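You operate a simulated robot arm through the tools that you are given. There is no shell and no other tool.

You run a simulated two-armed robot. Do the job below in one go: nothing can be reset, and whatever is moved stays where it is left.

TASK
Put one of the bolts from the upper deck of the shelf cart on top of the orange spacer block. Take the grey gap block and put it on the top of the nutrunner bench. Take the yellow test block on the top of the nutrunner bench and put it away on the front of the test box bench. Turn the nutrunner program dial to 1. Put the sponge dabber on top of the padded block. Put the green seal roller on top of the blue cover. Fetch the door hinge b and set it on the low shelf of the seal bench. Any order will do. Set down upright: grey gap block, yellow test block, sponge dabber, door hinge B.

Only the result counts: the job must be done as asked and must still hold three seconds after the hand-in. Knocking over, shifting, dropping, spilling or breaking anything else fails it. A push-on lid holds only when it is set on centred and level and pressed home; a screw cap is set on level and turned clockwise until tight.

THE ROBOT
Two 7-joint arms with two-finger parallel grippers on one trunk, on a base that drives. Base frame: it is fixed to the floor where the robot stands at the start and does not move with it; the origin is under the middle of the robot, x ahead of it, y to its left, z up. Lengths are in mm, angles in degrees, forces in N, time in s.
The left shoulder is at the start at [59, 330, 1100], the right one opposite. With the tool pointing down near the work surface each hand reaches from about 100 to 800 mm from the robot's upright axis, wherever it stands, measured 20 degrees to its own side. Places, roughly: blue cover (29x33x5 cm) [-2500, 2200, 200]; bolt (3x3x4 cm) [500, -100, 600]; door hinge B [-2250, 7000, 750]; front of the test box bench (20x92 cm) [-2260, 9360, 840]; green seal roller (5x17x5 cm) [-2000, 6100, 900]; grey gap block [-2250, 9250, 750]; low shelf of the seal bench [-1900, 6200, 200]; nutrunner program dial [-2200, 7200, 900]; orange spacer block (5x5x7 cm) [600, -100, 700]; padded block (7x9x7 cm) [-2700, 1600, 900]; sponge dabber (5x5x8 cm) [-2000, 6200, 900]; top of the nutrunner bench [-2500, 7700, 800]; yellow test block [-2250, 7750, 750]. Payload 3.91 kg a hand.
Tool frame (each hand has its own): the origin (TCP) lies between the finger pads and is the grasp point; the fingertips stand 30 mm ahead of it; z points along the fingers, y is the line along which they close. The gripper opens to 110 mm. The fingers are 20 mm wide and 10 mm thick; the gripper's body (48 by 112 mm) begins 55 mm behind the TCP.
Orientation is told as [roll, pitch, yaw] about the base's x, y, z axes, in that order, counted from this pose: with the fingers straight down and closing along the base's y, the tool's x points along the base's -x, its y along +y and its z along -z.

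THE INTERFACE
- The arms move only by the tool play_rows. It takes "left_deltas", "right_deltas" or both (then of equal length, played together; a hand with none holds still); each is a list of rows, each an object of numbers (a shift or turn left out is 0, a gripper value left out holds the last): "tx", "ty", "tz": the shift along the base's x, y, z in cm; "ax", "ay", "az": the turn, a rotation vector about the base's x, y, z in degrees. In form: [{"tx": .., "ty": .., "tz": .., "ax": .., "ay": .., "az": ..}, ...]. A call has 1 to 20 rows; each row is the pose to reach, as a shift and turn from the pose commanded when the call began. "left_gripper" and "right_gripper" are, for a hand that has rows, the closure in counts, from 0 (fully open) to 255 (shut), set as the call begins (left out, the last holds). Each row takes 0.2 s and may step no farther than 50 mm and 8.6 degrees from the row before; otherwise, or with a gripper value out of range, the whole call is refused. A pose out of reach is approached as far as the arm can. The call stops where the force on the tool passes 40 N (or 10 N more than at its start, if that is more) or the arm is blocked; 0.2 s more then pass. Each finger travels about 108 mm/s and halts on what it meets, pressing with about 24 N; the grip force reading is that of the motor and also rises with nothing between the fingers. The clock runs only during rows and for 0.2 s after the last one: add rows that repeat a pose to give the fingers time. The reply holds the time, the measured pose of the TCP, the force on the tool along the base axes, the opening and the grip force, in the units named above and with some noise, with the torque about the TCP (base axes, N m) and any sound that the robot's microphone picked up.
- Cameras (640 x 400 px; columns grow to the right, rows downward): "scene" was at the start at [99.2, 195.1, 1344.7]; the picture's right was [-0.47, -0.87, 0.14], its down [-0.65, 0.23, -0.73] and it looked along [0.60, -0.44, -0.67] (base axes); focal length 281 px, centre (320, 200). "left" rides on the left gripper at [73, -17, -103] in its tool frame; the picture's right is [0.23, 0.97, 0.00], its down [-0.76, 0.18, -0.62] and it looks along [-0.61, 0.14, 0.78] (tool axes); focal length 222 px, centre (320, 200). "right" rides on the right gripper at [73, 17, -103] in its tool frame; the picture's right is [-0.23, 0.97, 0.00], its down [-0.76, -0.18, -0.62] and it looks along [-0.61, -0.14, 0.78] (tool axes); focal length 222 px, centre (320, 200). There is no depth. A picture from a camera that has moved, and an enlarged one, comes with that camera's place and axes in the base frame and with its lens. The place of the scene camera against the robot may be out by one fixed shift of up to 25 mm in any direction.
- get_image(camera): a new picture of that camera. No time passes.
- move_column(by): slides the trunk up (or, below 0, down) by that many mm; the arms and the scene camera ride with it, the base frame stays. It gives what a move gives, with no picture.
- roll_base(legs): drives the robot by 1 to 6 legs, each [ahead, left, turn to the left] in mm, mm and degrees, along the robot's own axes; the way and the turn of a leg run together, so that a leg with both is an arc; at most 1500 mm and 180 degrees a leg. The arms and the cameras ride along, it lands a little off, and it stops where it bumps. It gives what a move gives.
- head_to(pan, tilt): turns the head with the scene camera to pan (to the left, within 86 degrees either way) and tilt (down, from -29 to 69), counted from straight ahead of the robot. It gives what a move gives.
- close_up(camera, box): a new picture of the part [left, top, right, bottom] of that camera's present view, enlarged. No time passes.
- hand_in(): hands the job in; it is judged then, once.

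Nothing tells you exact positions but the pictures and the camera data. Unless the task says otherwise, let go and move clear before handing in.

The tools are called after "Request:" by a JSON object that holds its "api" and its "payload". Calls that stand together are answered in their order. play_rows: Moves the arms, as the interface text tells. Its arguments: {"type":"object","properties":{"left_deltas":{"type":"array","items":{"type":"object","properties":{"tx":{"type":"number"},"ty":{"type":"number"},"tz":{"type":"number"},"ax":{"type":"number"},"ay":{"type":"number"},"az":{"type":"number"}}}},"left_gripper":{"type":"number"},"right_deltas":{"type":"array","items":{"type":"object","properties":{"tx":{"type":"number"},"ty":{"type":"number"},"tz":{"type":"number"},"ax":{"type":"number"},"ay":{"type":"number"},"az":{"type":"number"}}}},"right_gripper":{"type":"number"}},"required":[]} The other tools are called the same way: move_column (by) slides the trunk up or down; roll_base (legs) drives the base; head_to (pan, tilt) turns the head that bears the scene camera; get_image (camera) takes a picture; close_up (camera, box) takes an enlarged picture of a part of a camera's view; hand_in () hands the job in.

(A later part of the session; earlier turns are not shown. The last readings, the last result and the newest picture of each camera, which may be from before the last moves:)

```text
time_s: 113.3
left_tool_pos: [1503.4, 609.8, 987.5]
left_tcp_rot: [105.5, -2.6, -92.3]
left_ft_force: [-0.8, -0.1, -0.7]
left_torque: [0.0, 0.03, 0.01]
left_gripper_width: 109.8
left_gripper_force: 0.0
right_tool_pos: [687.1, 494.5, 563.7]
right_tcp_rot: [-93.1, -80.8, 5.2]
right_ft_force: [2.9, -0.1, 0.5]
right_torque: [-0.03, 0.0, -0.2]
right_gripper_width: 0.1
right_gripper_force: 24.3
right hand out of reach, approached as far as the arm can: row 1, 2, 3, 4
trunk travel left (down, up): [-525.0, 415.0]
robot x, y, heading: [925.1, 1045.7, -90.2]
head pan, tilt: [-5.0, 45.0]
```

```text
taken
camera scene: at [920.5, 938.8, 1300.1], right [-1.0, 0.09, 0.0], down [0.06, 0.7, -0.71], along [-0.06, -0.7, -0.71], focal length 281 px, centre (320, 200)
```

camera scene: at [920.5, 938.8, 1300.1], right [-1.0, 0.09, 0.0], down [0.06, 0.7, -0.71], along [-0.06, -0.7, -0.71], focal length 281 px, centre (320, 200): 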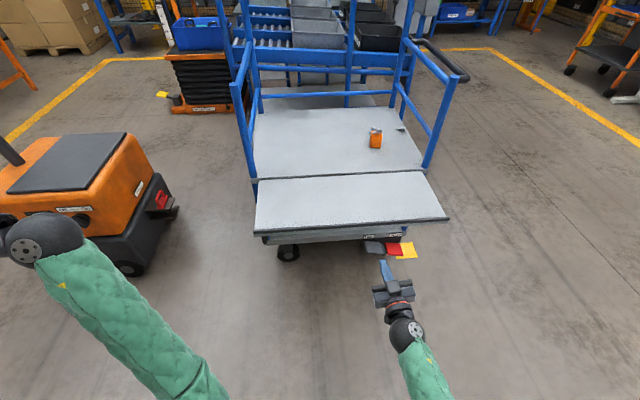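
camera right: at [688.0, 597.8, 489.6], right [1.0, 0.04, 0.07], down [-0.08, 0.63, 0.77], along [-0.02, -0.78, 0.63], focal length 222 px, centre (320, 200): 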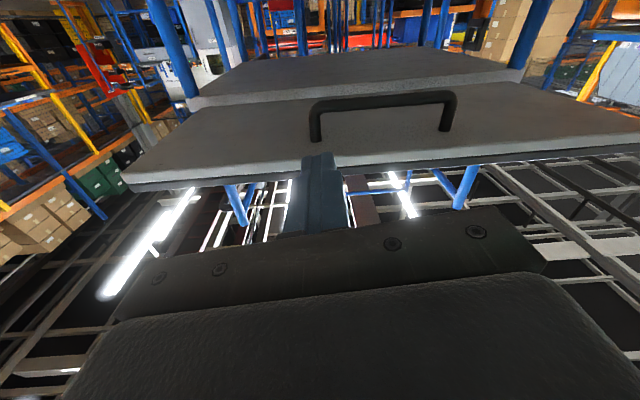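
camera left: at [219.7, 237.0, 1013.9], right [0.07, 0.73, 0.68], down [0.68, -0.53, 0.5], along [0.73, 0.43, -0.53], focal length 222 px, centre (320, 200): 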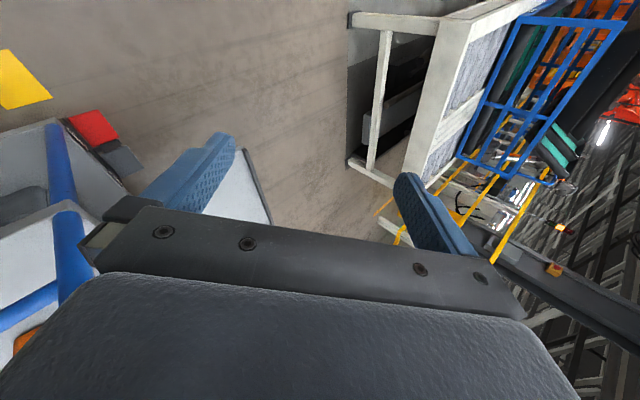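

The panel's underside shows a U-handle in its middle; I will lift beside it, at x about 640. I will move the closed fingers under the outer part of the panel first.

Request:
{"api": "play_rows", "payload": {"right_deltas": [{"tx": -2.4, "ty": -2, "tz": 0.5}, {"tx": -4.7, "ty": -4, "tz": 1}, {"tx": -4.7, "ty": -8, "tz": 1}, {"tx": -4.7, "ty": -12, "tz": 1}, {"tx": -4.7, "ty": -14.7, "tz": 1}]}}

Request:
{"api": "get_image", "payload": {"camera": "right"}}

Request:
{"api": "get_image", "payload": {"camera": "scene"}}

```text
time_s: 114.5
left_tool_pos: [1502.7, 609.6, 987.1]
left_tcp_rot: [105.5, -2.6, -92.1]
left_ft_force: [0.3, 0.3, -0.9]
left_torque: [0.01, -0.02, 0.02]
left_gripper_width: 110.0
left_gripper_force: 0.1
right_tool_pos: [638.6, 347.3, 573.4]
right_tcp_rot: [-93.2, -81.1, 5.3]
right_ft_force: [-0.4, 0.5, -0.5]
right_torque: [0.01, -0.04, -0.01]
right_gripper_width: 0.0
right_gripper_force: 24.0
trunk travel left (down, up): [-525.0, 415.0]
robot x, y, heading: [923.6, 1052.9, -90.1]
head pan, tilt: [-5.0, 45.0]
```

```text
taken
camera right: at [639.6, 449.8, 500.0], right [1.0, 0.03, 0.07], down [-0.08, 0.63, 0.77], along [-0.02, -0.78, 0.63], focal length 222 px, centre (320, 200)
```

right: 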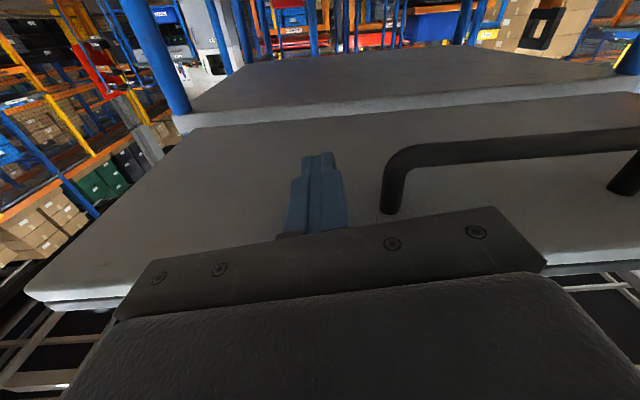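

```text
taken
camera scene: at [919.9, 938.5, 1300.1], right [-1.0, 0.09, 0.0], down [0.06, 0.7, -0.71], along [-0.06, -0.7, -0.71], focal length 281 px, centre (320, 200)
```

scene: 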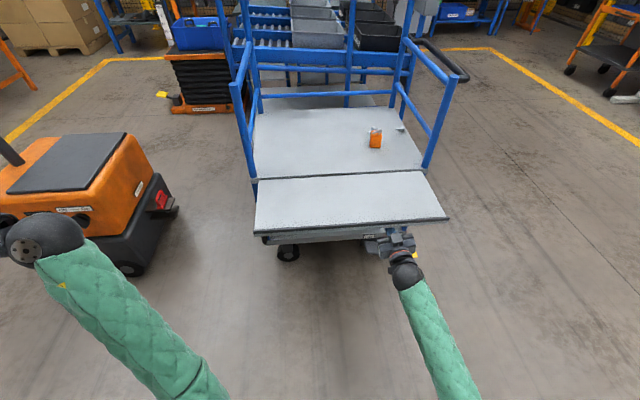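

The fingers are under the panel, clear of the handle. I will shift 20 mm away from the handle and raise the panel in a slow arc about its hinge.

Request:
{"api": "play_rows", "payload": {"right_deltas": [{"tx": -2, "tz": 0.5}, {"tx": -2, "tz": 1.5}, {"tx": -2, "tz": 2.7}, {"tx": -2, "ty": 0, "tz": 4.2}, {"tx": -2, "ty": -0.3, "tz": 5.8}, {"tx": -2, "ty": -0.7, "tz": 7.4}, {"tx": -2, "ty": -1.2, "tz": 9}]}}

Request:
{"api": "get_image", "payload": {"camera": "scene"}}

```text
time_s: 116.2
left_tool_pos: [1502.7, 609.6, 987.1]
left_tcp_rot: [105.5, -2.5, -92.3]
left_ft_force: [0.0, 0.0, -0.2]
left_torque: [-0.01, 0.01, 0.01]
left_gripper_width: 110.1
left_gripper_force: 0.1
right_tool_pos: [618.2, 334.8, 663.6]
right_tcp_rot: [-93.6, -81.0, 5.6]
right_ft_force: [-0.8, 5.7, -5.6]
right_torque: [0.11, -0.06, -0.05]
right_gripper_width: 0.2
right_gripper_force: 23.6
trunk travel left (down, up): [-525.0, 415.0]
robot x, y, heading: [928.6, 1048.0, -89.9]
head pan, tilt: [-5.0, 45.0]
```

```text
taken
camera scene: at [919.7, 938.6, 1300.1], right [-1.0, 0.09, 0.0], down [0.06, 0.7, -0.71], along [-0.06, -0.7, -0.71], focal length 281 px, centre (320, 200)
```

scene: 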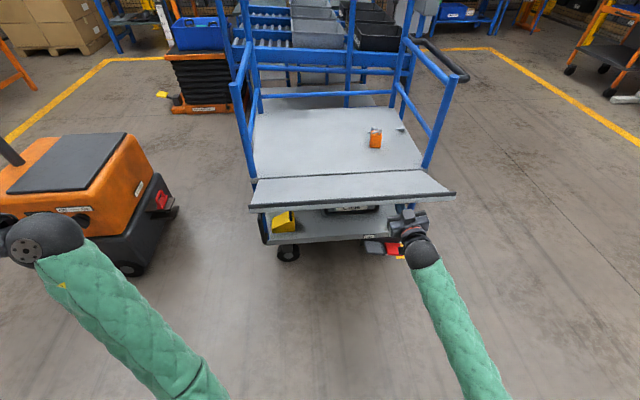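

The panel swings up easily with under 10 N. I will continue the arc toward upright.

Request:
{"api": "play_rows", "payload": {"right_deltas": [{"ty": -0.6, "tz": 1.8}, {"ty": -1.7, "tz": 4}, {"ty": -3.4, "tz": 6.3}, {"ty": -5.1, "tz": 8}, {"ty": -6.9, "tz": 9.6}, {"ty": -9, "tz": 10.9}, {"ty": -11.2, "tz": 11.9}, {"ty": -13.5, "tz": 12.7}]}}

Request:
{"api": "get_image", "payload": {"camera": "scene"}}

Request:
{"api": "get_image", "payload": {"camera": "right"}}

```text
time_s: 118.0
left_tool_pos: [1502.0, 609.7, 986.1]
left_tcp_rot: [105.5, -2.6, -92.3]
left_ft_force: [-0.4, -0.4, -0.6]
left_torque: [0.04, -0.06, -0.01]
left_gripper_width: 110.1
left_gripper_force: 0.1
right_tool_pos: [619.5, 200.2, 791.3]
right_tcp_rot: [-93.6, -80.9, 5.4]
right_ft_force: [-1.3, 1.1, -0.7]
right_torque: [0.01, -0.02, -0.07]
right_gripper_width: 0.0
right_gripper_force: 24.5
trunk travel left (down, up): [-525.0, 415.0]
robot x, y, heading: [923.6, 1047.7, -90.4]
head pan, tilt: [-5.0, 45.0]
```

```text
taken
camera scene: at [919.9, 938.5, 1300.1], right [-1.0, 0.09, 0.0], down [0.06, 0.7, -0.71], along [-0.06, -0.7, -0.71], focal length 281 px, centre (320, 200)
```

scene: 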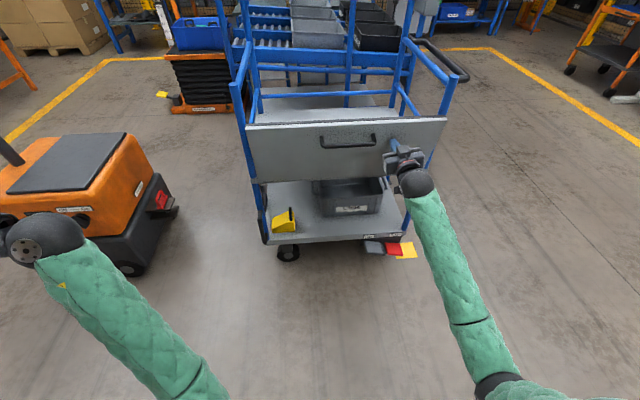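

```text
taken
camera right: at [619.5, 303.1, 716.5], right [1.0, 0.03, 0.07], down [-0.08, 0.63, 0.77], along [-0.02, -0.78, 0.63], focal length 222 px, centre (320, 200)
```

right: 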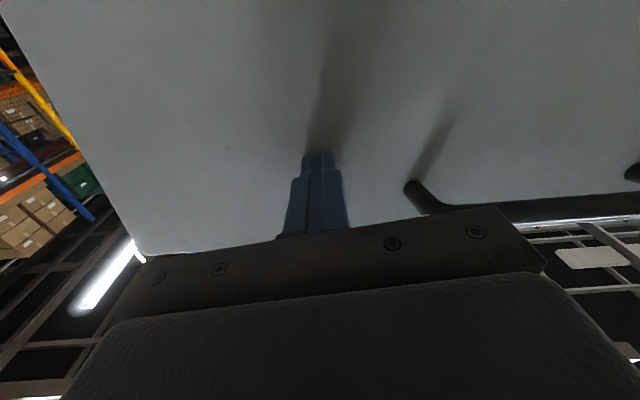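

The panel is nearly upright and the push force is almost nothing. I will push it the rest of the way.

Request:
{"api": "play_rows", "payload": {"right_deltas": [{"ty": -1.5, "tz": 0.3}, {"ty": -3, "tz": 0.5}, {"ty": -4.5, "tz": 0.7}, {"ty": -5, "tz": 0.7}]}}

Request:
{"api": "get_image", "payload": {"camera": "scene"}}

```text
time_s: 118.7
left_tool_pos: [1500.9, 609.8, 985.6]
left_tcp_rot: [105.5, -2.6, -92.1]
left_ft_force: [-0.7, -0.7, -0.1]
left_torque: [0.01, -0.01, -0.01]
left_gripper_width: 110.0
left_gripper_force: 0.1
right_tool_pos: [618.7, 161.8, 796.6]
right_tcp_rot: [-93.3, -81.0, 5.3]
right_ft_force: [1.1, 14.5, 2.7]
right_torque: [0.0, 0.01, -0.1]
right_gripper_width: 0.0
right_gripper_force: 23.4
trunk travel left (down, up): [-525.0, 415.0]
robot x, y, heading: [923.1, 1049.1, -89.9]
head pan, tilt: [-5.0, 45.0]
stopped in row 3 (right hand): the force on the tool passed its limit at 242 N (the readings are from after the stop); the commanded pose is now the measured one
```

```text
taken
camera scene: at [919.9, 938.8, 1300.1], right [-1.0, 0.09, 0.0], down [0.06, 0.7, -0.71], along [-0.06, -0.7, -0.71], focal length 281 px, centre (320, 200)
```

scene: 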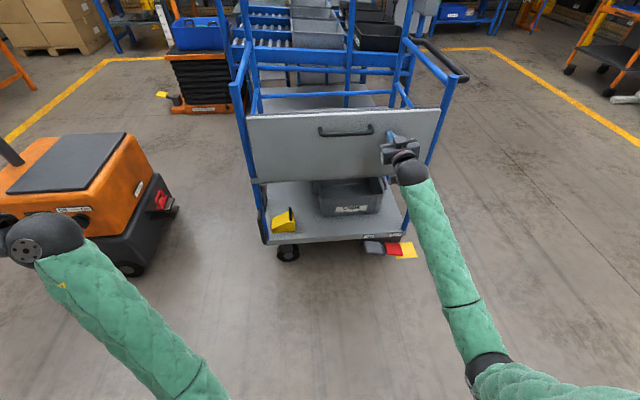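

The panel reached its stop, upright. I will withdraw the hand slowly and check that it stays up and that the bolt is still in place.

Request:
{"api": "play_rows", "payload": {"right_deltas": [{"ty": 1}, {"ty": 3}, {"ty": 6}, {"ty": 10}, {"ty": 14}, {"ty": 18}]}}

Request:
{"api": "move_column", "payload": {"by": 300}}

Request:
{"api": "get_image", "payload": {"camera": "scene"}}

Request:
{"api": "close_up", "payload": {"camera": "scene", "box": [330, 100, 440, 180]}}

```text
time_s: 120.1
left_tool_pos: [1502.3, 610.5, 987.7]
left_tcp_rot: [105.5, -2.6, -92.2]
left_ft_force: [0.1, -0.2, -0.6]
left_torque: [0.01, -0.03, 0.0]
left_gripper_width: 109.9
left_gripper_force: 0.0
right_tool_pos: [617.3, 342.0, 796.2]
right_tcp_rot: [-93.0, -81.1, 5.1]
right_ft_force: [0.0, -0.3, 0.6]
right_torque: [-0.01, -0.02, 0.0]
right_gripper_width: 0.1
right_gripper_force: 24.5
trunk travel left (down, up): [-525.0, 415.0]
robot x, y, heading: [926.5, 1050.2, -90.0]
head pan, tilt: [-5.0, 45.0]
```

```text
time_s: 123.1
left_tool_pos: [1502.4, 609.1, 1287.0]
left_tcp_rot: [105.5, -2.7, -92.2]
left_ft_force: [0.0, -0.3, 0.5]
left_torque: [0.02, -0.04, -0.01]
left_gripper_width: 109.9
left_gripper_force: 0.1
right_tool_pos: [618.5, 341.6, 1095.5]
right_tcp_rot: [-92.9, -81.1, 4.9]
right_ft_force: [0.2, -0.3, -0.7]
right_torque: [0.05, 0.01, 0.01]
right_gripper_width: 0.0
right_gripper_force: 23.9
trunk travel left (down, up): [-825.0, 115.0]
robot x, y, heading: [924.8, 1046.5, -89.9]
head pan, tilt: [-5.0, 45.0]
```

```text
taken
camera scene: at [919.7, 938.4, 1600.0], right [-1.0, 0.09, 0.0], down [0.06, 0.7, -0.71], along [-0.06, -0.7, -0.71], focal length 281 px, centre (320, 200)
```

scene: 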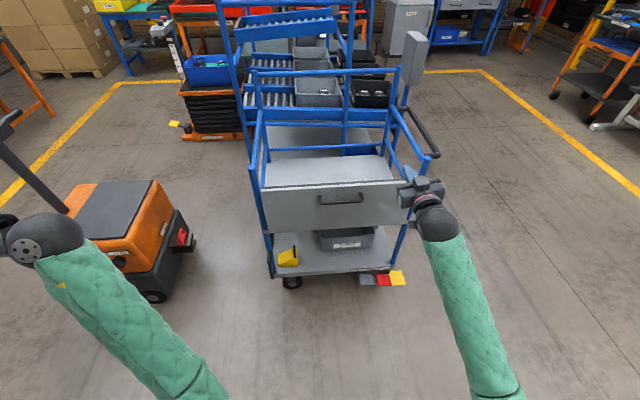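

```text
5.00 times, centred on (385, 140) of scene
camera zoom: at [919.7, 938.4, 1600.0], right [-1.0, 0.09, 0.0], down [0.06, 0.7, -0.71], along [-0.06, -0.7, -0.71], focal length 1405 px, centre (-5, 500)
```

zoom: 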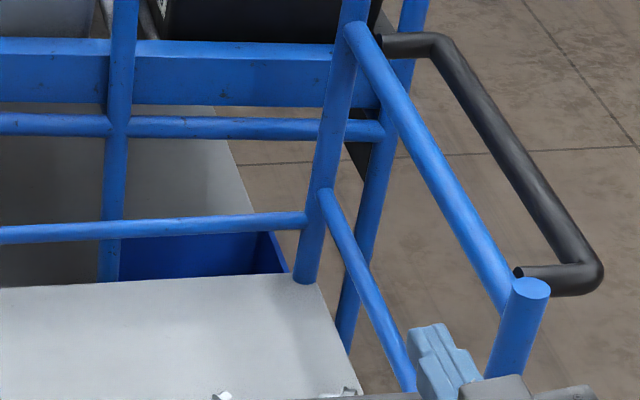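

The panel stands upright again by itself. I will turn the right hand tool-down and move a little closer to check the bolt over the panel.

Request:
{"api": "play_rows", "payload": {"right_deltas": [{"ax": 7.5}, {"tz": 1, "ax": 15}, {"tz": 2, "ax": 22.5}, {"tz": 3, "ax": 30}, {"tz": 4, "ax": 37.5}, {"tz": 5, "ax": 45}, {"tz": 5, "ax": 52.5}, {"tz": 5, "ax": 60}, {"tz": 5, "ax": 67.5}, {"tz": 5, "ax": 75}, {"tz": 5, "ax": 82.5}, {"tz": 5, "ax": 90}], "right_gripper": 0}}

Request:
{"api": "roll_base", "payload": {"legs": [[200, 0, 0]]}}

Request:
{"api": "get_image", "payload": {"camera": "right"}}

Request:
{"api": "get_image", "payload": {"camera": "scene"}}

```text
time_s: 125.7
left_tool_pos: [1501.3, 609.0, 1287.8]
left_tcp_rot: [105.5, -2.6, -92.3]
left_ft_force: [-0.2, -0.2, -0.9]
left_torque: [0.03, 0.01, -0.01]
left_gripper_width: 110.0
left_gripper_force: 0.1
right_tool_pos: [617.3, 341.8, 1144.7]
right_tcp_rot: [1.8, -0.6, -81.2]
right_ft_force: [-0.6, 0.5, -0.8]
right_torque: [0.01, 0.02, -0.04]
right_gripper_width: 110.0
right_gripper_force: 0.2
trunk travel left (down, up): [-825.0, 115.0]
robot x, y, heading: [925.2, 1046.9, -90.4]
head pan, tilt: [-5.0, 45.0]
```

```text
time_s: 127.3
left_tool_pos: [1499.2, 406.7, 1286.3]
left_tcp_rot: [105.5, -2.6, -92.5]
left_ft_force: [-0.4, -0.7, 0.2]
left_torque: [0.0, -0.02, 0.02]
left_gripper_width: 109.8
left_gripper_force: 0.1
right_tool_pos: [614.6, 143.9, 1144.5]
right_tcp_rot: [1.8, -0.7, -81.4]
right_ft_force: [0.5, -0.4, 0.3]
right_torque: [0.05, 0.01, 0.01]
right_gripper_width: 110.0
right_gripper_force: 0.1
trunk travel left (down, up): [-825.0, 115.0]
robot x, y, heading: [923.3, 851.3, -90.4]
head pan, tilt: [-5.0, 45.0]
```

```text
taken
camera right: at [616.6, 217.8, 1248.8], right [1.0, -0.08, 0.04], down [-0.08, -0.78, 0.63], along [-0.02, -0.63, -0.78], focal length 222 px, centre (320, 200)
```

right: 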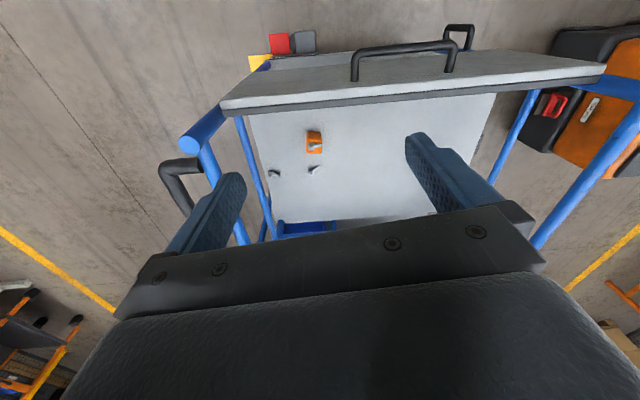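

```text
taken
camera scene: at [918.4, 738.0, 1600.0], right [-1.0, 0.09, 0.0], down [0.07, 0.7, -0.71], along [-0.07, -0.7, -0.71], focal length 281 px, centre (320, 200)
```

scene: 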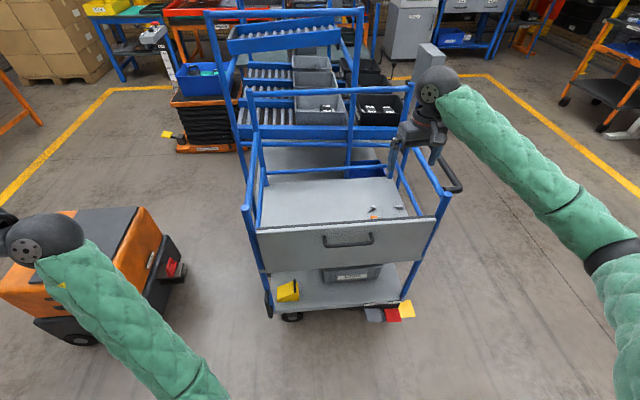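

The panel is up and the block is visible. I will zoom in to verify the bolt is still on top.

Request:
{"api": "close_up", "payload": {"camera": "right", "box": [260, 110, 360, 190]}}

Request:
{"api": "close_up", "payload": {"camera": "scene", "box": [340, 180, 420, 240]}}

```text
5.00 times, centred on (310, 150) of right
camera zoom: at [616.6, 217.8, 1248.8], right [1.0, -0.08, 0.04], down [-0.08, -0.78, 0.63], along [-0.02, -0.63, -0.78], focal length 1111 px, centre (370, 450)
```

zoom: 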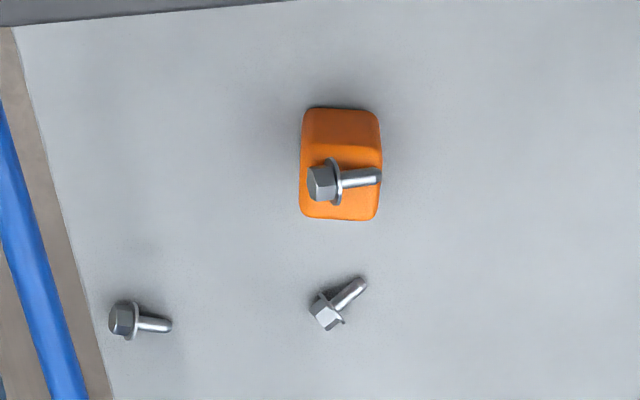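

```text
6.67 times, centred on (380, 210) of scene
camera zoom: at [918.4, 738.0, 1600.0], right [-1.0, 0.09, 0.0], down [0.07, 0.7, -0.71], along [-0.07, -0.7, -0.71], focal length 1874 px, centre (-80, 133)
```

zoom: 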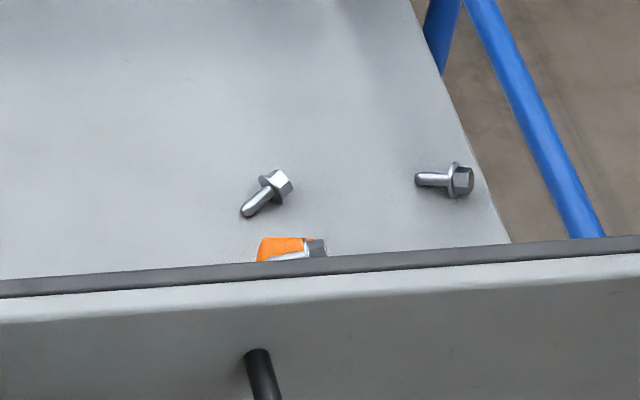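

The bolt is on the block and the other bolts are undisturbed. Next I will leave the cart: draw the right hand in, move out to the open aisle and turn to look toward the other stations at +y.

Request:
{"api": "play_rows", "payload": {"right_deltas": [{"tx": 1, "ty": 4}, {"tx": 2, "ty": 8}, {"tx": 3, "ty": 12}, {"tx": 4, "ty": 16}, {"tx": 5, "ty": 19}]}}

Request:
{"api": "roll_base", "payload": {"legs": [[-150, -300, 0], [0, -1400, 0], [0, 0, -90], [0, 0, -90]]}}

Request:
{"api": "head_to", "payload": {"pan": 20, "tilt": 20}}

Request:
{"api": "get_image", "payload": {"camera": "scene"}}

```text
time_s: 128.5
left_tool_pos: [1500.0, 408.4, 1286.1]
left_tcp_rot: [105.5, -2.7, -92.4]
left_ft_force: [0.0, -0.5, 0.2]
left_torque: [-0.01, -0.02, 0.0]
left_gripper_width: 110.1
left_gripper_force: 0.0
right_tool_pos: [666.1, 336.2, 1145.2]
right_tcp_rot: [1.9, -0.8, -81.4]
right_ft_force: [-0.3, 0.5, 0.4]
right_torque: [-0.01, 0.01, -0.01]
right_gripper_width: 109.8
right_gripper_force: 0.1
trunk travel left (down, up): [-825.0, 115.0]
robot x, y, heading: [925.2, 851.4, -90.3]
head pan, tilt: [-5.0, 45.0]
```

```text
time_s: 144.9
left_tool_pos: [-1368.4, 1408.0, 1286.9]
left_tcp_rot: [105.5, -2.5, 89.9]
left_ft_force: [-0.5, -1.0, -0.2]
left_torque: [-0.02, 0.01, 0.01]
left_gripper_width: 110.0
left_gripper_force: 0.1
right_tool_pos: [-537.4, 1514.5, 1145.7]
right_tcp_rot: [2.0, -0.7, 100.9]
right_ft_force: [0.3, -0.8, 0.1]
right_torque: [0.04, 0.01, -0.01]
right_gripper_width: 109.9
right_gripper_force: 0.1
trunk travel left (down, up): [-825.0, 115.0]
robot x, y, heading: [-770.9, 989.1, 91.9]
head pan, tilt: [-5.0, 45.0]
```

```text
time_s: 145.8
left_tool_pos: [-1366.8, 1408.5, 1288.3]
left_tcp_rot: [105.5, -2.6, 89.9]
left_ft_force: [0.6, 0.0, 0.0]
left_torque: [0.0, 0.02, -0.02]
left_gripper_width: 110.1
left_gripper_force: 0.0
right_tool_pos: [-535.9, 1515.6, 1144.2]
right_tcp_rot: [2.0, -0.8, 100.9]
right_ft_force: [0.0, 0.7, 0.7]
right_torque: [0.02, 0.01, -0.02]
right_gripper_width: 109.9
right_gripper_force: 0.1
trunk travel left (down, up): [-825.0, 115.0]
robot x, y, heading: [-774.9, 993.9, 91.9]
head pan, tilt: [20.0, 20.0]
```

```text
taken
camera scene: at [-806.9, 1147.5, 1638.7], right [0.93, 0.37, 0.0], down [0.13, -0.32, -0.94], along [-0.35, 0.87, -0.34], focal length 281 px, centre (320, 200)
```

scene: 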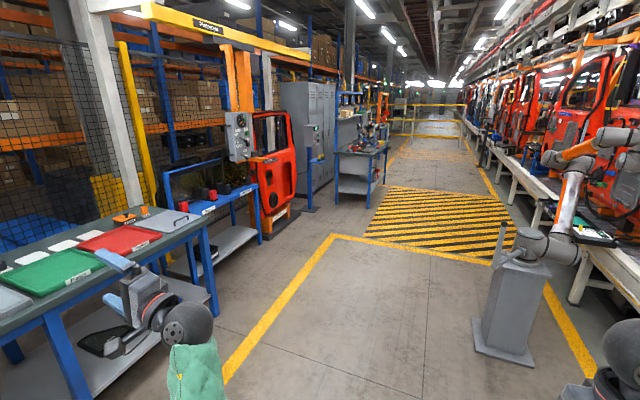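

I am in the aisle now, facing +y; the stations line the wall at x about -2300. I will zoom in on the benches on the left.

Request:
{"api": "close_up", "payload": {"camera": "scene", "box": [0, 180, 280, 400]}}

Request:
{"api": "close_up", "payload": {"camera": "scene", "box": [200, 70, 420, 230]}}

Request:
{"api": "close_up", "payload": {"camera": "scene", "box": [320, 70, 460, 180]}}

```text
1.82 times, centred on (140, 290) of scene
camera zoom: at [-806.9, 1147.5, 1638.7], right [0.93, 0.37, 0.0], down [0.13, -0.32, -0.94], along [-0.35, 0.87, -0.34], focal length 511 px, centre (647, 36)
```

zoom: 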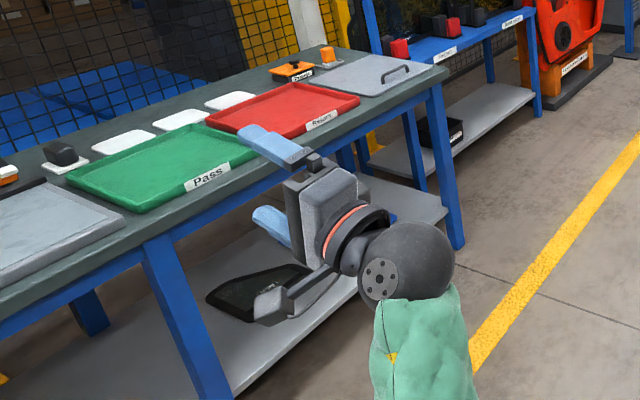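

```text
2.50 times, centred on (310, 150) of scene
camera zoom: at [-806.9, 1147.5, 1638.7], right [0.93, 0.37, 0.0], down [0.13, -0.32, -0.94], along [-0.35, 0.87, -0.34], focal length 703 px, centre (345, 325)
```

zoom: 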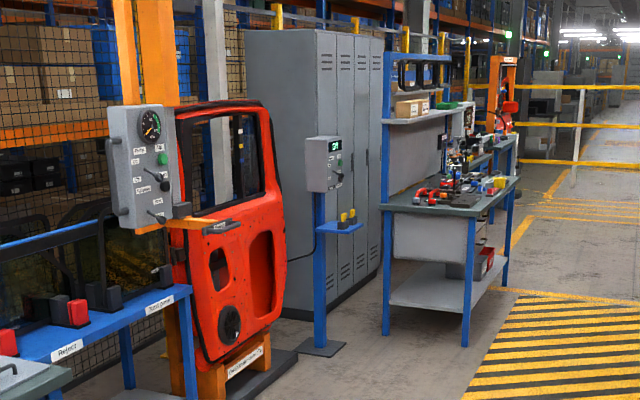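

```text
3.64 times, centred on (390, 125) of scene
camera zoom: at [-806.9, 1147.5, 1638.7], right [0.93, 0.37, 0.0], down [0.13, -0.32, -0.94], along [-0.35, 0.87, -0.34], focal length 1022 px, centre (66, 473)
```

zoom: 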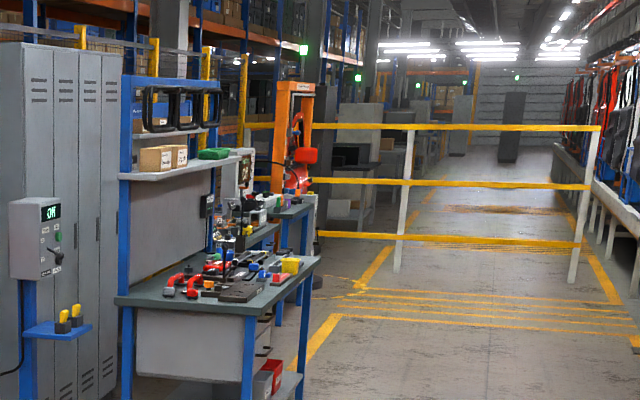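

The stations run along the left wall, with the seal bench near y 6000 and the nutrunner stand beyond it. The aisle ahead is clear, so I will drive up it in stages.

Request:
{"api": "roll_base", "payload": {"legs": [[0, 0, -1.9], [1500, 0, 0], [1500, 0, 0], [1000, 0, 0]]}}

Request:
{"api": "get_image", "payload": {"camera": "scene"}}

```text
time_s: 156.8
left_tool_pos: [-1312.6, 3562.8, 1290.9]
left_tcp_rot: [105.7, -2.7, 85.5]
left_ft_force: [-0.2, 0.6, -0.9]
left_torque: [0.04, 0.01, 0.05]
left_gripper_width: 110.0
left_gripper_force: 0.0
right_tool_pos: [-480.4, 3599.9, 1135.2]
right_tcp_rot: [2.7, 0.3, 96.6]
right_ft_force: [-0.2, -0.6, 0.2]
right_torque: [-0.02, -0.02, 0.02]
right_gripper_width: 110.1
right_gripper_force: 0.1
trunk travel left (down, up): [-825.0, 115.0]
robot x, y, heading: [-756.3, 3106.3, 87.6]
head pan, tilt: [20.0, 20.0]
stopped in leg 3: the robot was blocked; the commanded pose is now the measured one
```

```text
taken
camera scene: at [-774.6, 3258.4, 1639.4], right [0.95, 0.3, 0.0], down [0.1, -0.32, -0.94], along [-0.29, 0.9, -0.34], focal length 281 px, centre (320, 200)
```

scene: 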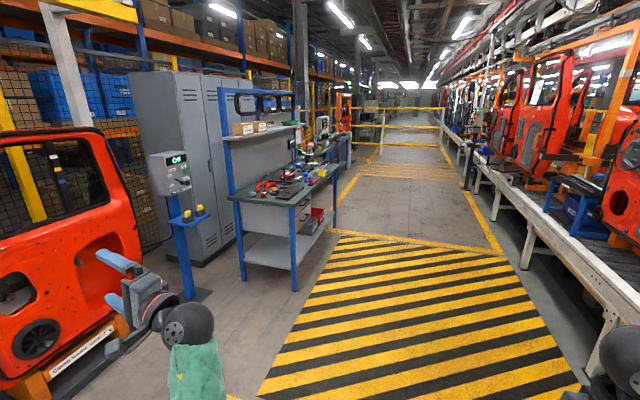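

The drive stopped at y 3106, probably because my right side touches the pedestal in the aisle. I will look to the right.

Request:
{"api": "head_to", "payload": {"pan": -70, "tilt": 35}}

Request:
{"api": "get_image", "payload": {"camera": "scene"}}

Request:
{"api": "close_up", "payload": {"camera": "scene", "box": [0, 396, 640, 400]}}

```text
time_s: 158.5
left_tool_pos: [-1311.4, 3558.6, 1292.2]
left_tcp_rot: [105.9, -2.8, 85.6]
left_ft_force: [-0.3, 0.9, -0.3]
left_torque: [0.0, -0.01, 0.04]
left_gripper_width: 110.0
left_gripper_force: 0.1
right_tool_pos: [-478.4, 3600.0, 1135.6]
right_tcp_rot: [2.6, -0.1, 96.8]
right_ft_force: [1.0, -0.1, -0.1]
right_torque: [0.01, -0.01, -0.02]
right_gripper_width: 110.2
right_gripper_force: 0.1
trunk travel left (down, up): [-825.0, 115.0]
robot x, y, heading: [-755.2, 3108.3, 87.9]
head pan, tilt: [-70.0, 35.0]
```

```text
taken
camera scene: at [-659.8, 3193.6, 1614.4], right [0.31, -0.95, -0.01], down [-0.55, -0.17, -0.82], along [0.78, 0.25, -0.58], focal length 281 px, centre (320, 200)
```

scene: 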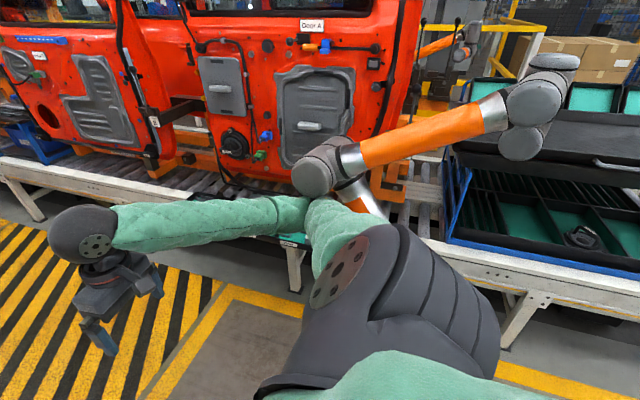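

```text
1.00 times, centred on (320, 398) of scene (not enlarged: the box is as wide or as high as the picture)
camera zoom: at [-659.8, 3193.6, 1614.4], right [0.31, -0.95, -0.01], down [-0.55, -0.17, -0.82], along [0.78, 0.25, -0.58], focal length 281 px, centre (320, 2)
```

zoom: 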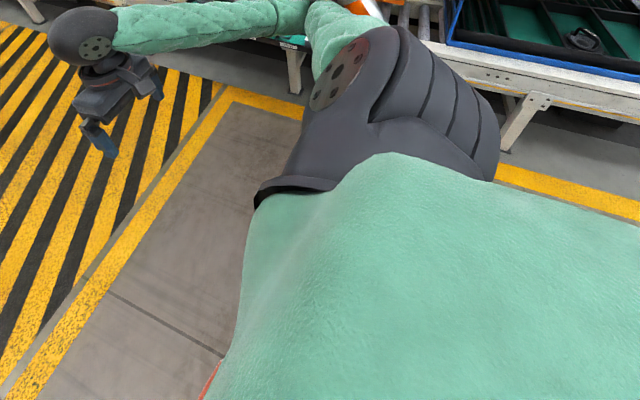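

My right elbow touches the orange robot arm on its pedestal. I will back off, shift left away from it, and continue.

Request:
{"api": "roll_base", "payload": {"legs": [[-150, 60, 0], [0, 260, 2.1], [1500, 0, 0]]}}

Request:
{"api": "head_to", "payload": {"pan": 15, "tilt": 22}}

Request:
{"api": "get_image", "payload": {"camera": "scene"}}

```text
time_s: 168.6
left_tool_pos: [-1688.1, 4922.4, 1286.8]
left_tcp_rot: [105.5, -2.5, 88.7]
left_ft_force: [0.6, -0.2, 0.1]
left_torque: [-0.01, 0.01, -0.01]
left_gripper_width: 110.1
left_gripper_force: 0.1
right_tool_pos: [-858.1, 5008.1, 1136.4]
right_tcp_rot: [2.2, 0.4, 99.8]
right_ft_force: [0.1, 0.1, 0.2]
right_torque: [0.01, 0.01, -0.01]
right_gripper_width: 109.9
right_gripper_force: 0.0
trunk travel left (down, up): [-825.0, 115.0]
robot x, y, heading: [-1104.3, 4489.4, 90.9]
head pan, tilt: [-70.0, 35.0]
```

```text
time_s: 170.2
left_tool_pos: [-1687.6, 4921.7, 1287.0]
left_tcp_rot: [105.4, -2.6, 88.8]
left_ft_force: [-0.5, 0.0, -0.7]
left_torque: [0.04, 0.01, 0.02]
left_gripper_width: 110.1
left_gripper_force: 0.0
right_tool_pos: [-857.5, 5007.9, 1136.3]
right_tcp_rot: [2.3, 0.3, 99.8]
right_ft_force: [0.7, -1.0, -0.1]
right_torque: [-0.02, 0.0, -0.03]
right_gripper_width: 110.1
right_gripper_force: 0.1
trunk travel left (down, up): [-825.0, 115.0]
robot x, y, heading: [-1103.6, 4486.6, 91.0]
head pan, tilt: [15.0, 22.0]
```

```text
taken
camera scene: at [-1126.2, 4651.6, 1635.5], right [0.96, 0.27, 0.0], down [0.1, -0.36, -0.93], along [-0.25, 0.89, -0.38], focal length 281 px, centre (320, 200)
```

scene: 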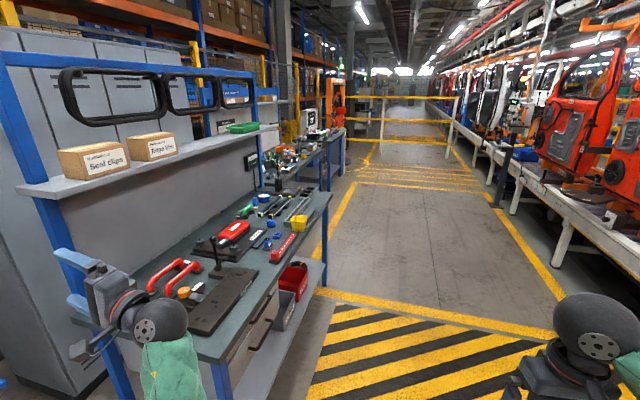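

I am next to the bench with "Seal clips" boxes. My left hand is close to its frame, so I will zoom in before moving on.

Request:
{"api": "close_up", "payload": {"camera": "scene", "box": [0, 130, 340, 400]}}

Request:
{"api": "close_up", "payload": {"camera": "scene", "box": [230, 70, 390, 180]}}

Request:
{"api": "get_image", "payload": {"camera": "left"}}

```text
1.48 times, centred on (170, 265) of scene
camera zoom: at [-1126.2, 4651.6, 1635.5], right [0.96, 0.27, 0.0], down [0.1, -0.36, -0.93], along [-0.25, 0.89, -0.38], focal length 416 px, centre (542, 104)
```

zoom: 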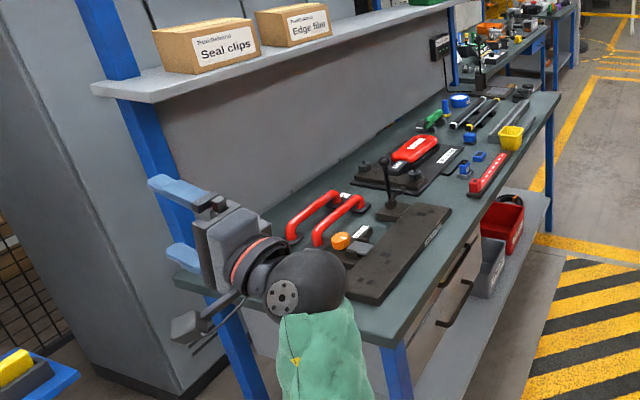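

```text
3.64 times, centred on (310, 125) of scene
camera zoom: at [-1126.2, 4651.6, 1635.5], right [0.96, 0.27, 0.0], down [0.1, -0.36, -0.93], along [-0.25, 0.89, -0.38], focal length 1022 px, centre (356, 473)
```

zoom: 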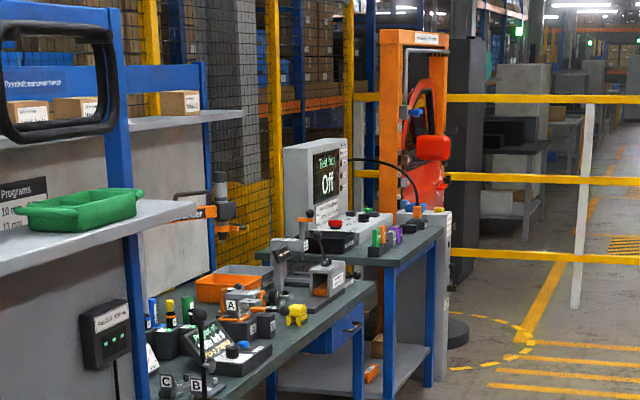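

```text
taken
camera left: at [-1594.3, 4849.0, 1239.8], right [0.25, -0.27, 0.93], down [0.67, 0.75, 0.04], along [-0.7, 0.61, 0.37], focal length 222 px, centre (320, 200)
```

left: 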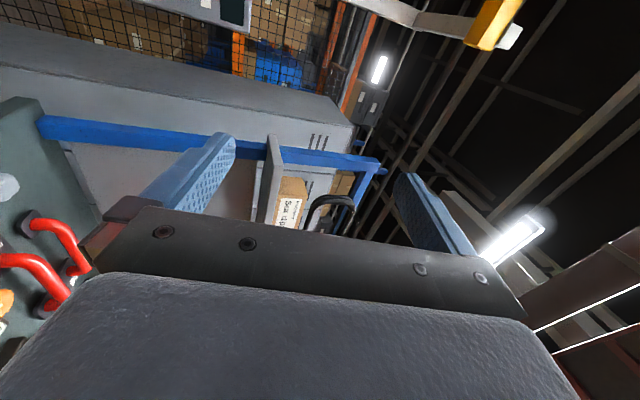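

This first bench is the seal bench (green roller, dabber and tools), spanning about y 5150 to 6640 with its front edge near x -1590. I will move right for clearance and drive on to the nutrunner bench.

Request:
{"api": "roll_base", "payload": {"legs": [[0, -330, -1.0], [1400, 0, 0], [1100, 0, 0]]}}

Request:
{"api": "head_to", "payload": {"pan": 60, "tilt": 28}}

Request:
{"api": "get_image", "payload": {"camera": "scene"}}

```text
time_s: 184.4
left_tool_pos: [-1386.8, 7477.9, 1286.5]
left_tcp_rot: [105.6, -2.6, 89.1]
left_ft_force: [-0.1, -0.4, 0.6]
left_torque: [-0.03, 0.0, -0.01]
left_gripper_width: 110.0
left_gripper_force: 0.2
right_tool_pos: [-556.9, 7567.6, 1136.4]
right_tcp_rot: [2.3, 0.3, 100.1]
right_ft_force: [-0.4, 0.0, 0.4]
right_torque: [0.04, 0.03, -0.02]
right_gripper_width: 110.1
right_gripper_force: 0.1
trunk travel left (down, up): [-825.0, 115.0]
robot x, y, heading: [-801.2, 7050.4, 91.2]
head pan, tilt: [15.0, 22.0]
```

```text
time_s: 185.6
left_tool_pos: [-1387.6, 7476.5, 1286.3]
left_tcp_rot: [105.6, -2.5, 89.0]
left_ft_force: [-0.3, 0.5, -0.2]
left_torque: [-0.03, 0.0, 0.0]
left_gripper_width: 109.7
left_gripper_force: 0.1
right_tool_pos: [-557.5, 7567.8, 1136.4]
right_tcp_rot: [2.3, 0.3, 100.1]
right_ft_force: [0.2, -0.1, 0.3]
right_torque: [0.02, -0.02, 0.0]
right_gripper_width: 110.0
right_gripper_force: 0.0
trunk travel left (down, up): [-825.0, 115.0]
robot x, y, heading: [-804.4, 7048.1, 90.9]
head pan, tilt: [60.0, 28.0]
```

```text
taken
camera scene: at [-878.2, 7165.5, 1625.9], right [0.48, 0.88, 0.0], down [0.41, -0.23, -0.88], along [-0.77, 0.43, -0.47], focal length 281 px, centre (320, 200)
```

scene: 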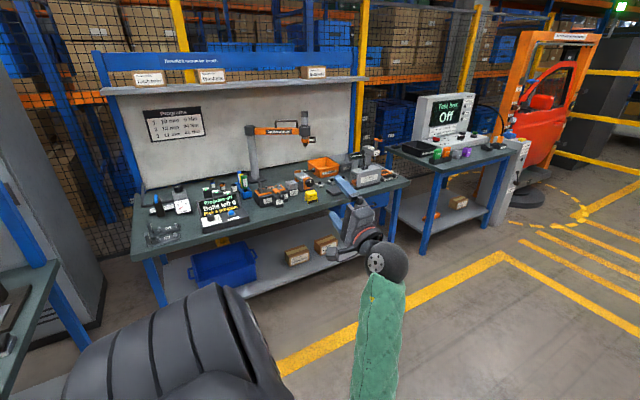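

Both the nutrunner bench and the test box bench are in view. I will turn to face them (heading 180).

Request:
{"api": "roll_base", "payload": {"legs": [[0, -300, 0], [0, 0, 89]]}}

Request:
{"api": "head_to", "payload": {"pan": 0, "tilt": 30}}

Request:
{"api": "get_image", "payload": {"camera": "scene"}}

```text
time_s: 191.4
left_tool_pos: [-946.5, 6487.0, 1287.2]
left_tcp_rot: [105.5, -2.6, 176.5]
left_ft_force: [-0.5, 0.7, 0.1]
left_torque: [0.0, 0.0, 0.0]
left_gripper_width: 110.0
left_gripper_force: 0.0
right_tool_pos: [-1001.5, 7320.4, 1135.5]
right_tcp_rot: [2.3, 0.3, -172.3]
right_ft_force: [0.5, -0.3, 0.5]
right_torque: [-0.01, -0.01, -0.01]
right_gripper_width: 110.3
right_gripper_force: 0.0
trunk travel left (down, up): [-825.0, 115.0]
robot x, y, heading: [-491.8, 7056.6, 178.9]
head pan, tilt: [60.0, 28.0]
```

```text
time_s: 192.7
left_tool_pos: [-945.9, 6486.3, 1287.4]
left_tcp_rot: [105.5, -2.6, 176.6]
left_ft_force: [-0.3, -0.2, 0.3]
left_torque: [0.01, -0.03, 0.01]
left_gripper_width: 110.0
left_gripper_force: 0.0
right_tool_pos: [-1001.3, 7320.7, 1137.1]
right_tcp_rot: [2.3, 0.2, -172.4]
right_ft_force: [0.2, 0.3, 1.0]
right_torque: [0.02, 0.01, 0.0]
right_gripper_width: 110.0
right_gripper_force: 0.0
trunk travel left (down, up): [-825.0, 115.0]
robot x, y, heading: [-493.8, 7055.6, 178.7]
head pan, tilt: [0.0, 30.0]
```

```text
taken
camera scene: at [-632.2, 7079.8, 1622.7], right [0.02, 1.0, 0.0], down [0.5, -0.01, -0.87], along [-0.87, 0.02, -0.5], focal length 281 px, centre (320, 200)
```

scene: 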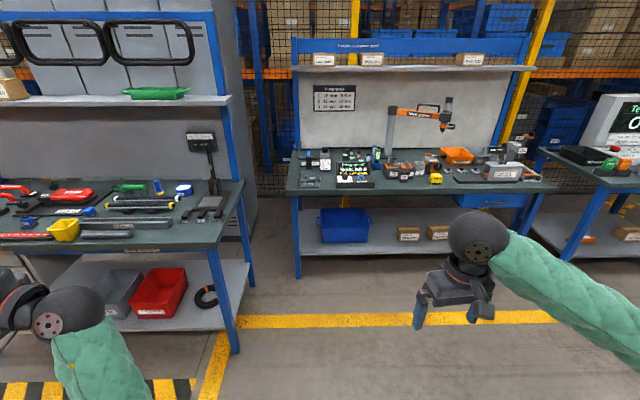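

A clear view of the seal bench on the left and the nutrunner bench in the middle. I will zoom in on the items.

Request:
{"api": "close_up", "payload": {"camera": "scene", "box": [280, 70, 440, 200]}}

Request:
{"api": "close_up", "payload": {"camera": "scene", "box": [400, 80, 560, 210]}}

Request:
{"api": "close_up", "payload": {"camera": "scene", "box": [0, 150, 260, 330]}}

```text
3.08 times, centred on (360, 135) of scene
camera zoom: at [-632.2, 7079.8, 1622.7], right [0.02, 1.0, 0.0], down [0.5, -0.01, -0.87], along [-0.87, 0.02, -0.5], focal length 865 px, centre (197, 400)
```

zoom: 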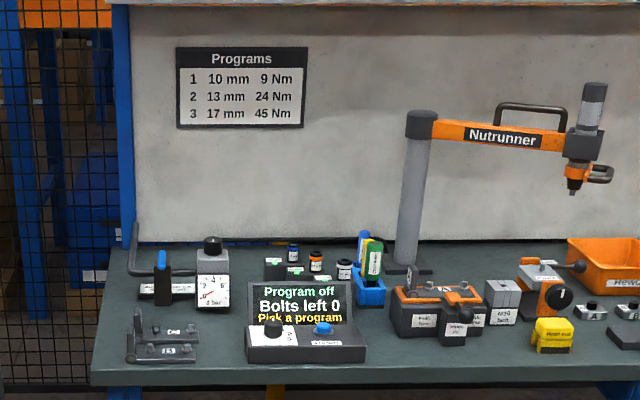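

```text
3.08 times, centred on (480, 145) of scene
camera zoom: at [-632.2, 7079.8, 1622.7], right [0.02, 1.0, 0.0], down [0.5, -0.01, -0.87], along [-0.87, 0.02, -0.5], focal length 865 px, centre (-172, 369)
```

zoom: 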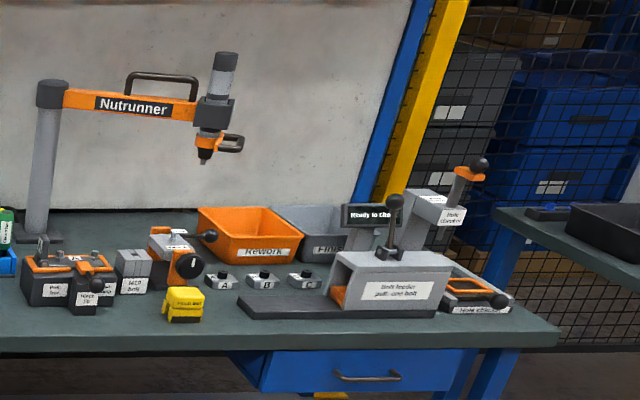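

```text
2.22 times, centred on (130, 240) of scene
camera zoom: at [-632.2, 7079.8, 1622.7], right [0.02, 1.0, 0.0], down [0.5, -0.01, -0.87], along [-0.87, 0.02, -0.5], focal length 625 px, centre (742, 111)
```

zoom: 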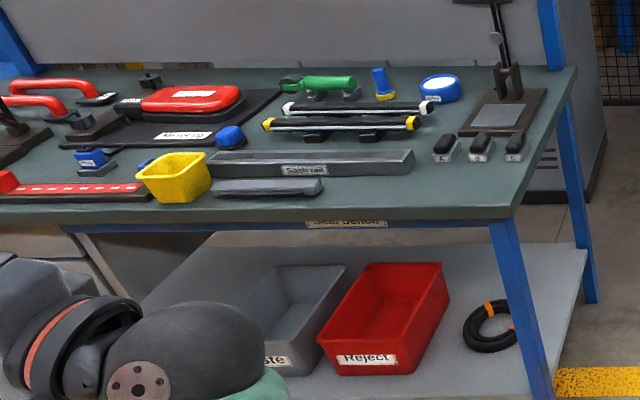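

I can identify the nutrunner controller with its dial, the yellow test block, two hinges at the bench's left, and on the seal bench the green roller and the blue dabber with its yellow sponge. I will zoom closer on the hinges, controller and dabber.

Request:
{"api": "close_up", "payload": {"camera": "scene", "box": [294, 165, 350, 200]}}

Request:
{"api": "close_up", "payload": {"camera": "scene", "box": [330, 155, 390, 192]}}

Request:
{"api": "close_up", "payload": {"camera": "scene", "box": [420, 160, 470, 192]}}

Request:
{"api": "close_up", "payload": {"camera": "scene", "box": [100, 170, 200, 232]}}

```text
11.43 times, centred on (322, 182) of scene
camera zoom: at [-632.2, 7079.8, 1622.7], right [0.02, 1.0, 0.0], down [0.5, -0.01, -0.87], along [-0.87, 0.02, -0.5], focal length 3212 px, centre (297, 400)
```

zoom: 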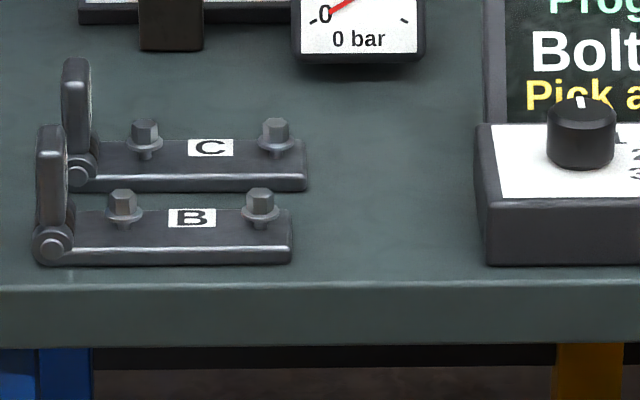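

```text
10.67 times, centred on (360, 174) of scene
camera zoom: at [-632.2, 7079.8, 1622.7], right [0.02, 1.0, 0.0], down [0.5, -0.01, -0.87], along [-0.87, 0.02, -0.5], focal length 2998 px, centre (-107, 483)
```

zoom: 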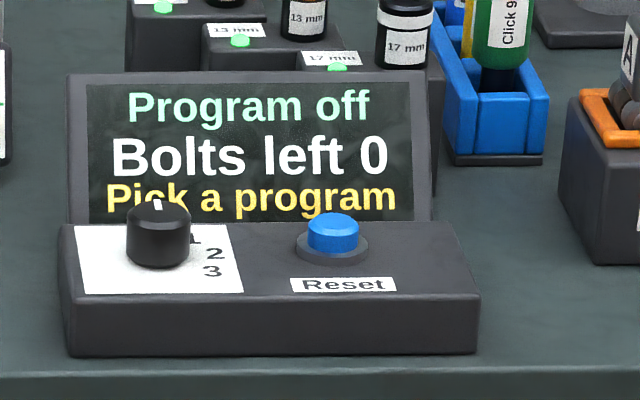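

```text
12.50 times, centred on (445, 176) of scene
camera zoom: at [-632.2, 7079.8, 1622.7], right [0.02, 1.0, 0.0], down [0.5, -0.01, -0.87], along [-0.87, 0.02, -0.5], focal length 3514 px, centre (-1242, 500)
```

zoom: 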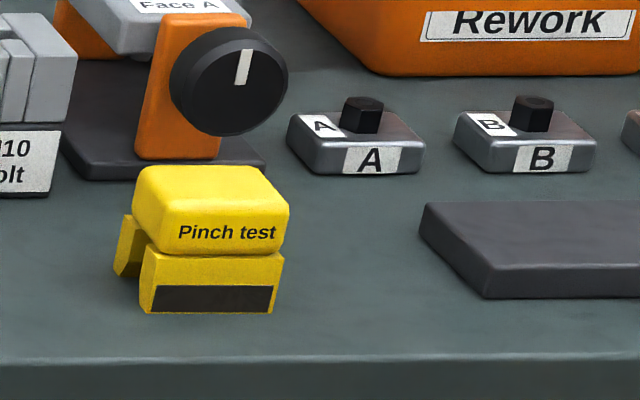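

```text
6.40 times, centred on (150, 201) of scene
camera zoom: at [-632.2, 7079.8, 1622.7], right [0.02, 1.0, 0.0], down [0.5, -0.01, -0.87], along [-0.87, 0.02, -0.5], focal length 1799 px, centre (1408, 194)
```

zoom: 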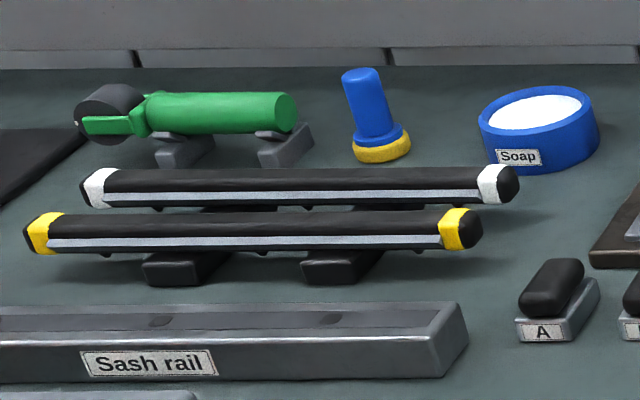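

The zooms show everything clearly: hinge B is the front one, and the dial points to off with 1 about 45 degrees clockwise. Before approaching the benches I want the left arm narrower, so I will raise and draw in the left hand.

Request:
{"api": "play_rows", "payload": {"left_deltas": [{"tz": 4}, {"tz": 8}, {"tx": 1, "ty": 2, "tz": 12}, {"tx": 2, "ty": 4, "tz": 16}, {"tx": 4, "ty": 7, "tz": 18}, {"tx": 6, "ty": 10, "tz": 20}]}}

Request:
{"api": "close_up", "payload": {"camera": "scene", "box": [0, 396, 640, 400]}}

```text
time_s: 194.1
left_tool_pos: [-963.1, 6569.3, 1495.9]
left_tcp_rot: [105.6, -2.6, 176.7]
left_ft_force: [0.1, -0.2, -0.6]
left_torque: [-0.02, 0.04, -0.02]
left_gripper_width: 110.0
left_gripper_force: 0.0
left hand out of reach, approached as far as the arm can: row 3, 4, 5, 6
right_tool_pos: [-1001.8, 7321.0, 1135.7]
right_tcp_rot: [2.4, 0.3, -172.3]
right_ft_force: [0.6, 0.8, 0.6]
right_torque: [0.04, -0.02, -0.01]
right_gripper_width: 109.8
right_gripper_force: 0.0
trunk travel left (down, up): [-825.0, 115.0]
robot x, y, heading: [-494.0, 7059.4, 179.0]
head pan, tilt: [0.0, 30.0]
```

```text
1.00 times, centred on (320, 398) of scene (not enlarged: the box is as wide or as high as the picture)
camera zoom: at [-632.7, 7081.4, 1622.5], right [0.02, 1.0, 0.0], down [0.5, -0.01, -0.87], along [-0.87, 0.02, -0.5], focal length 281 px, centre (320, 2)
```

zoom: 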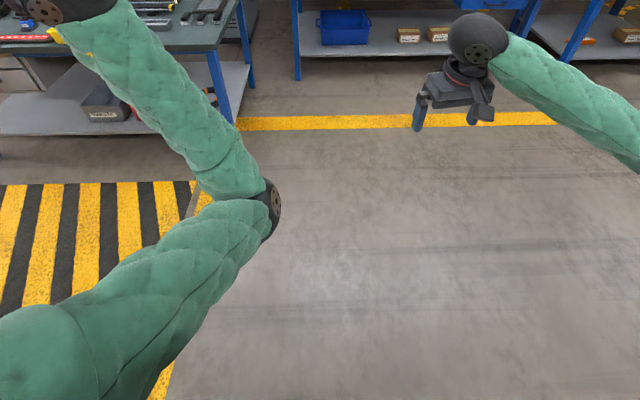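

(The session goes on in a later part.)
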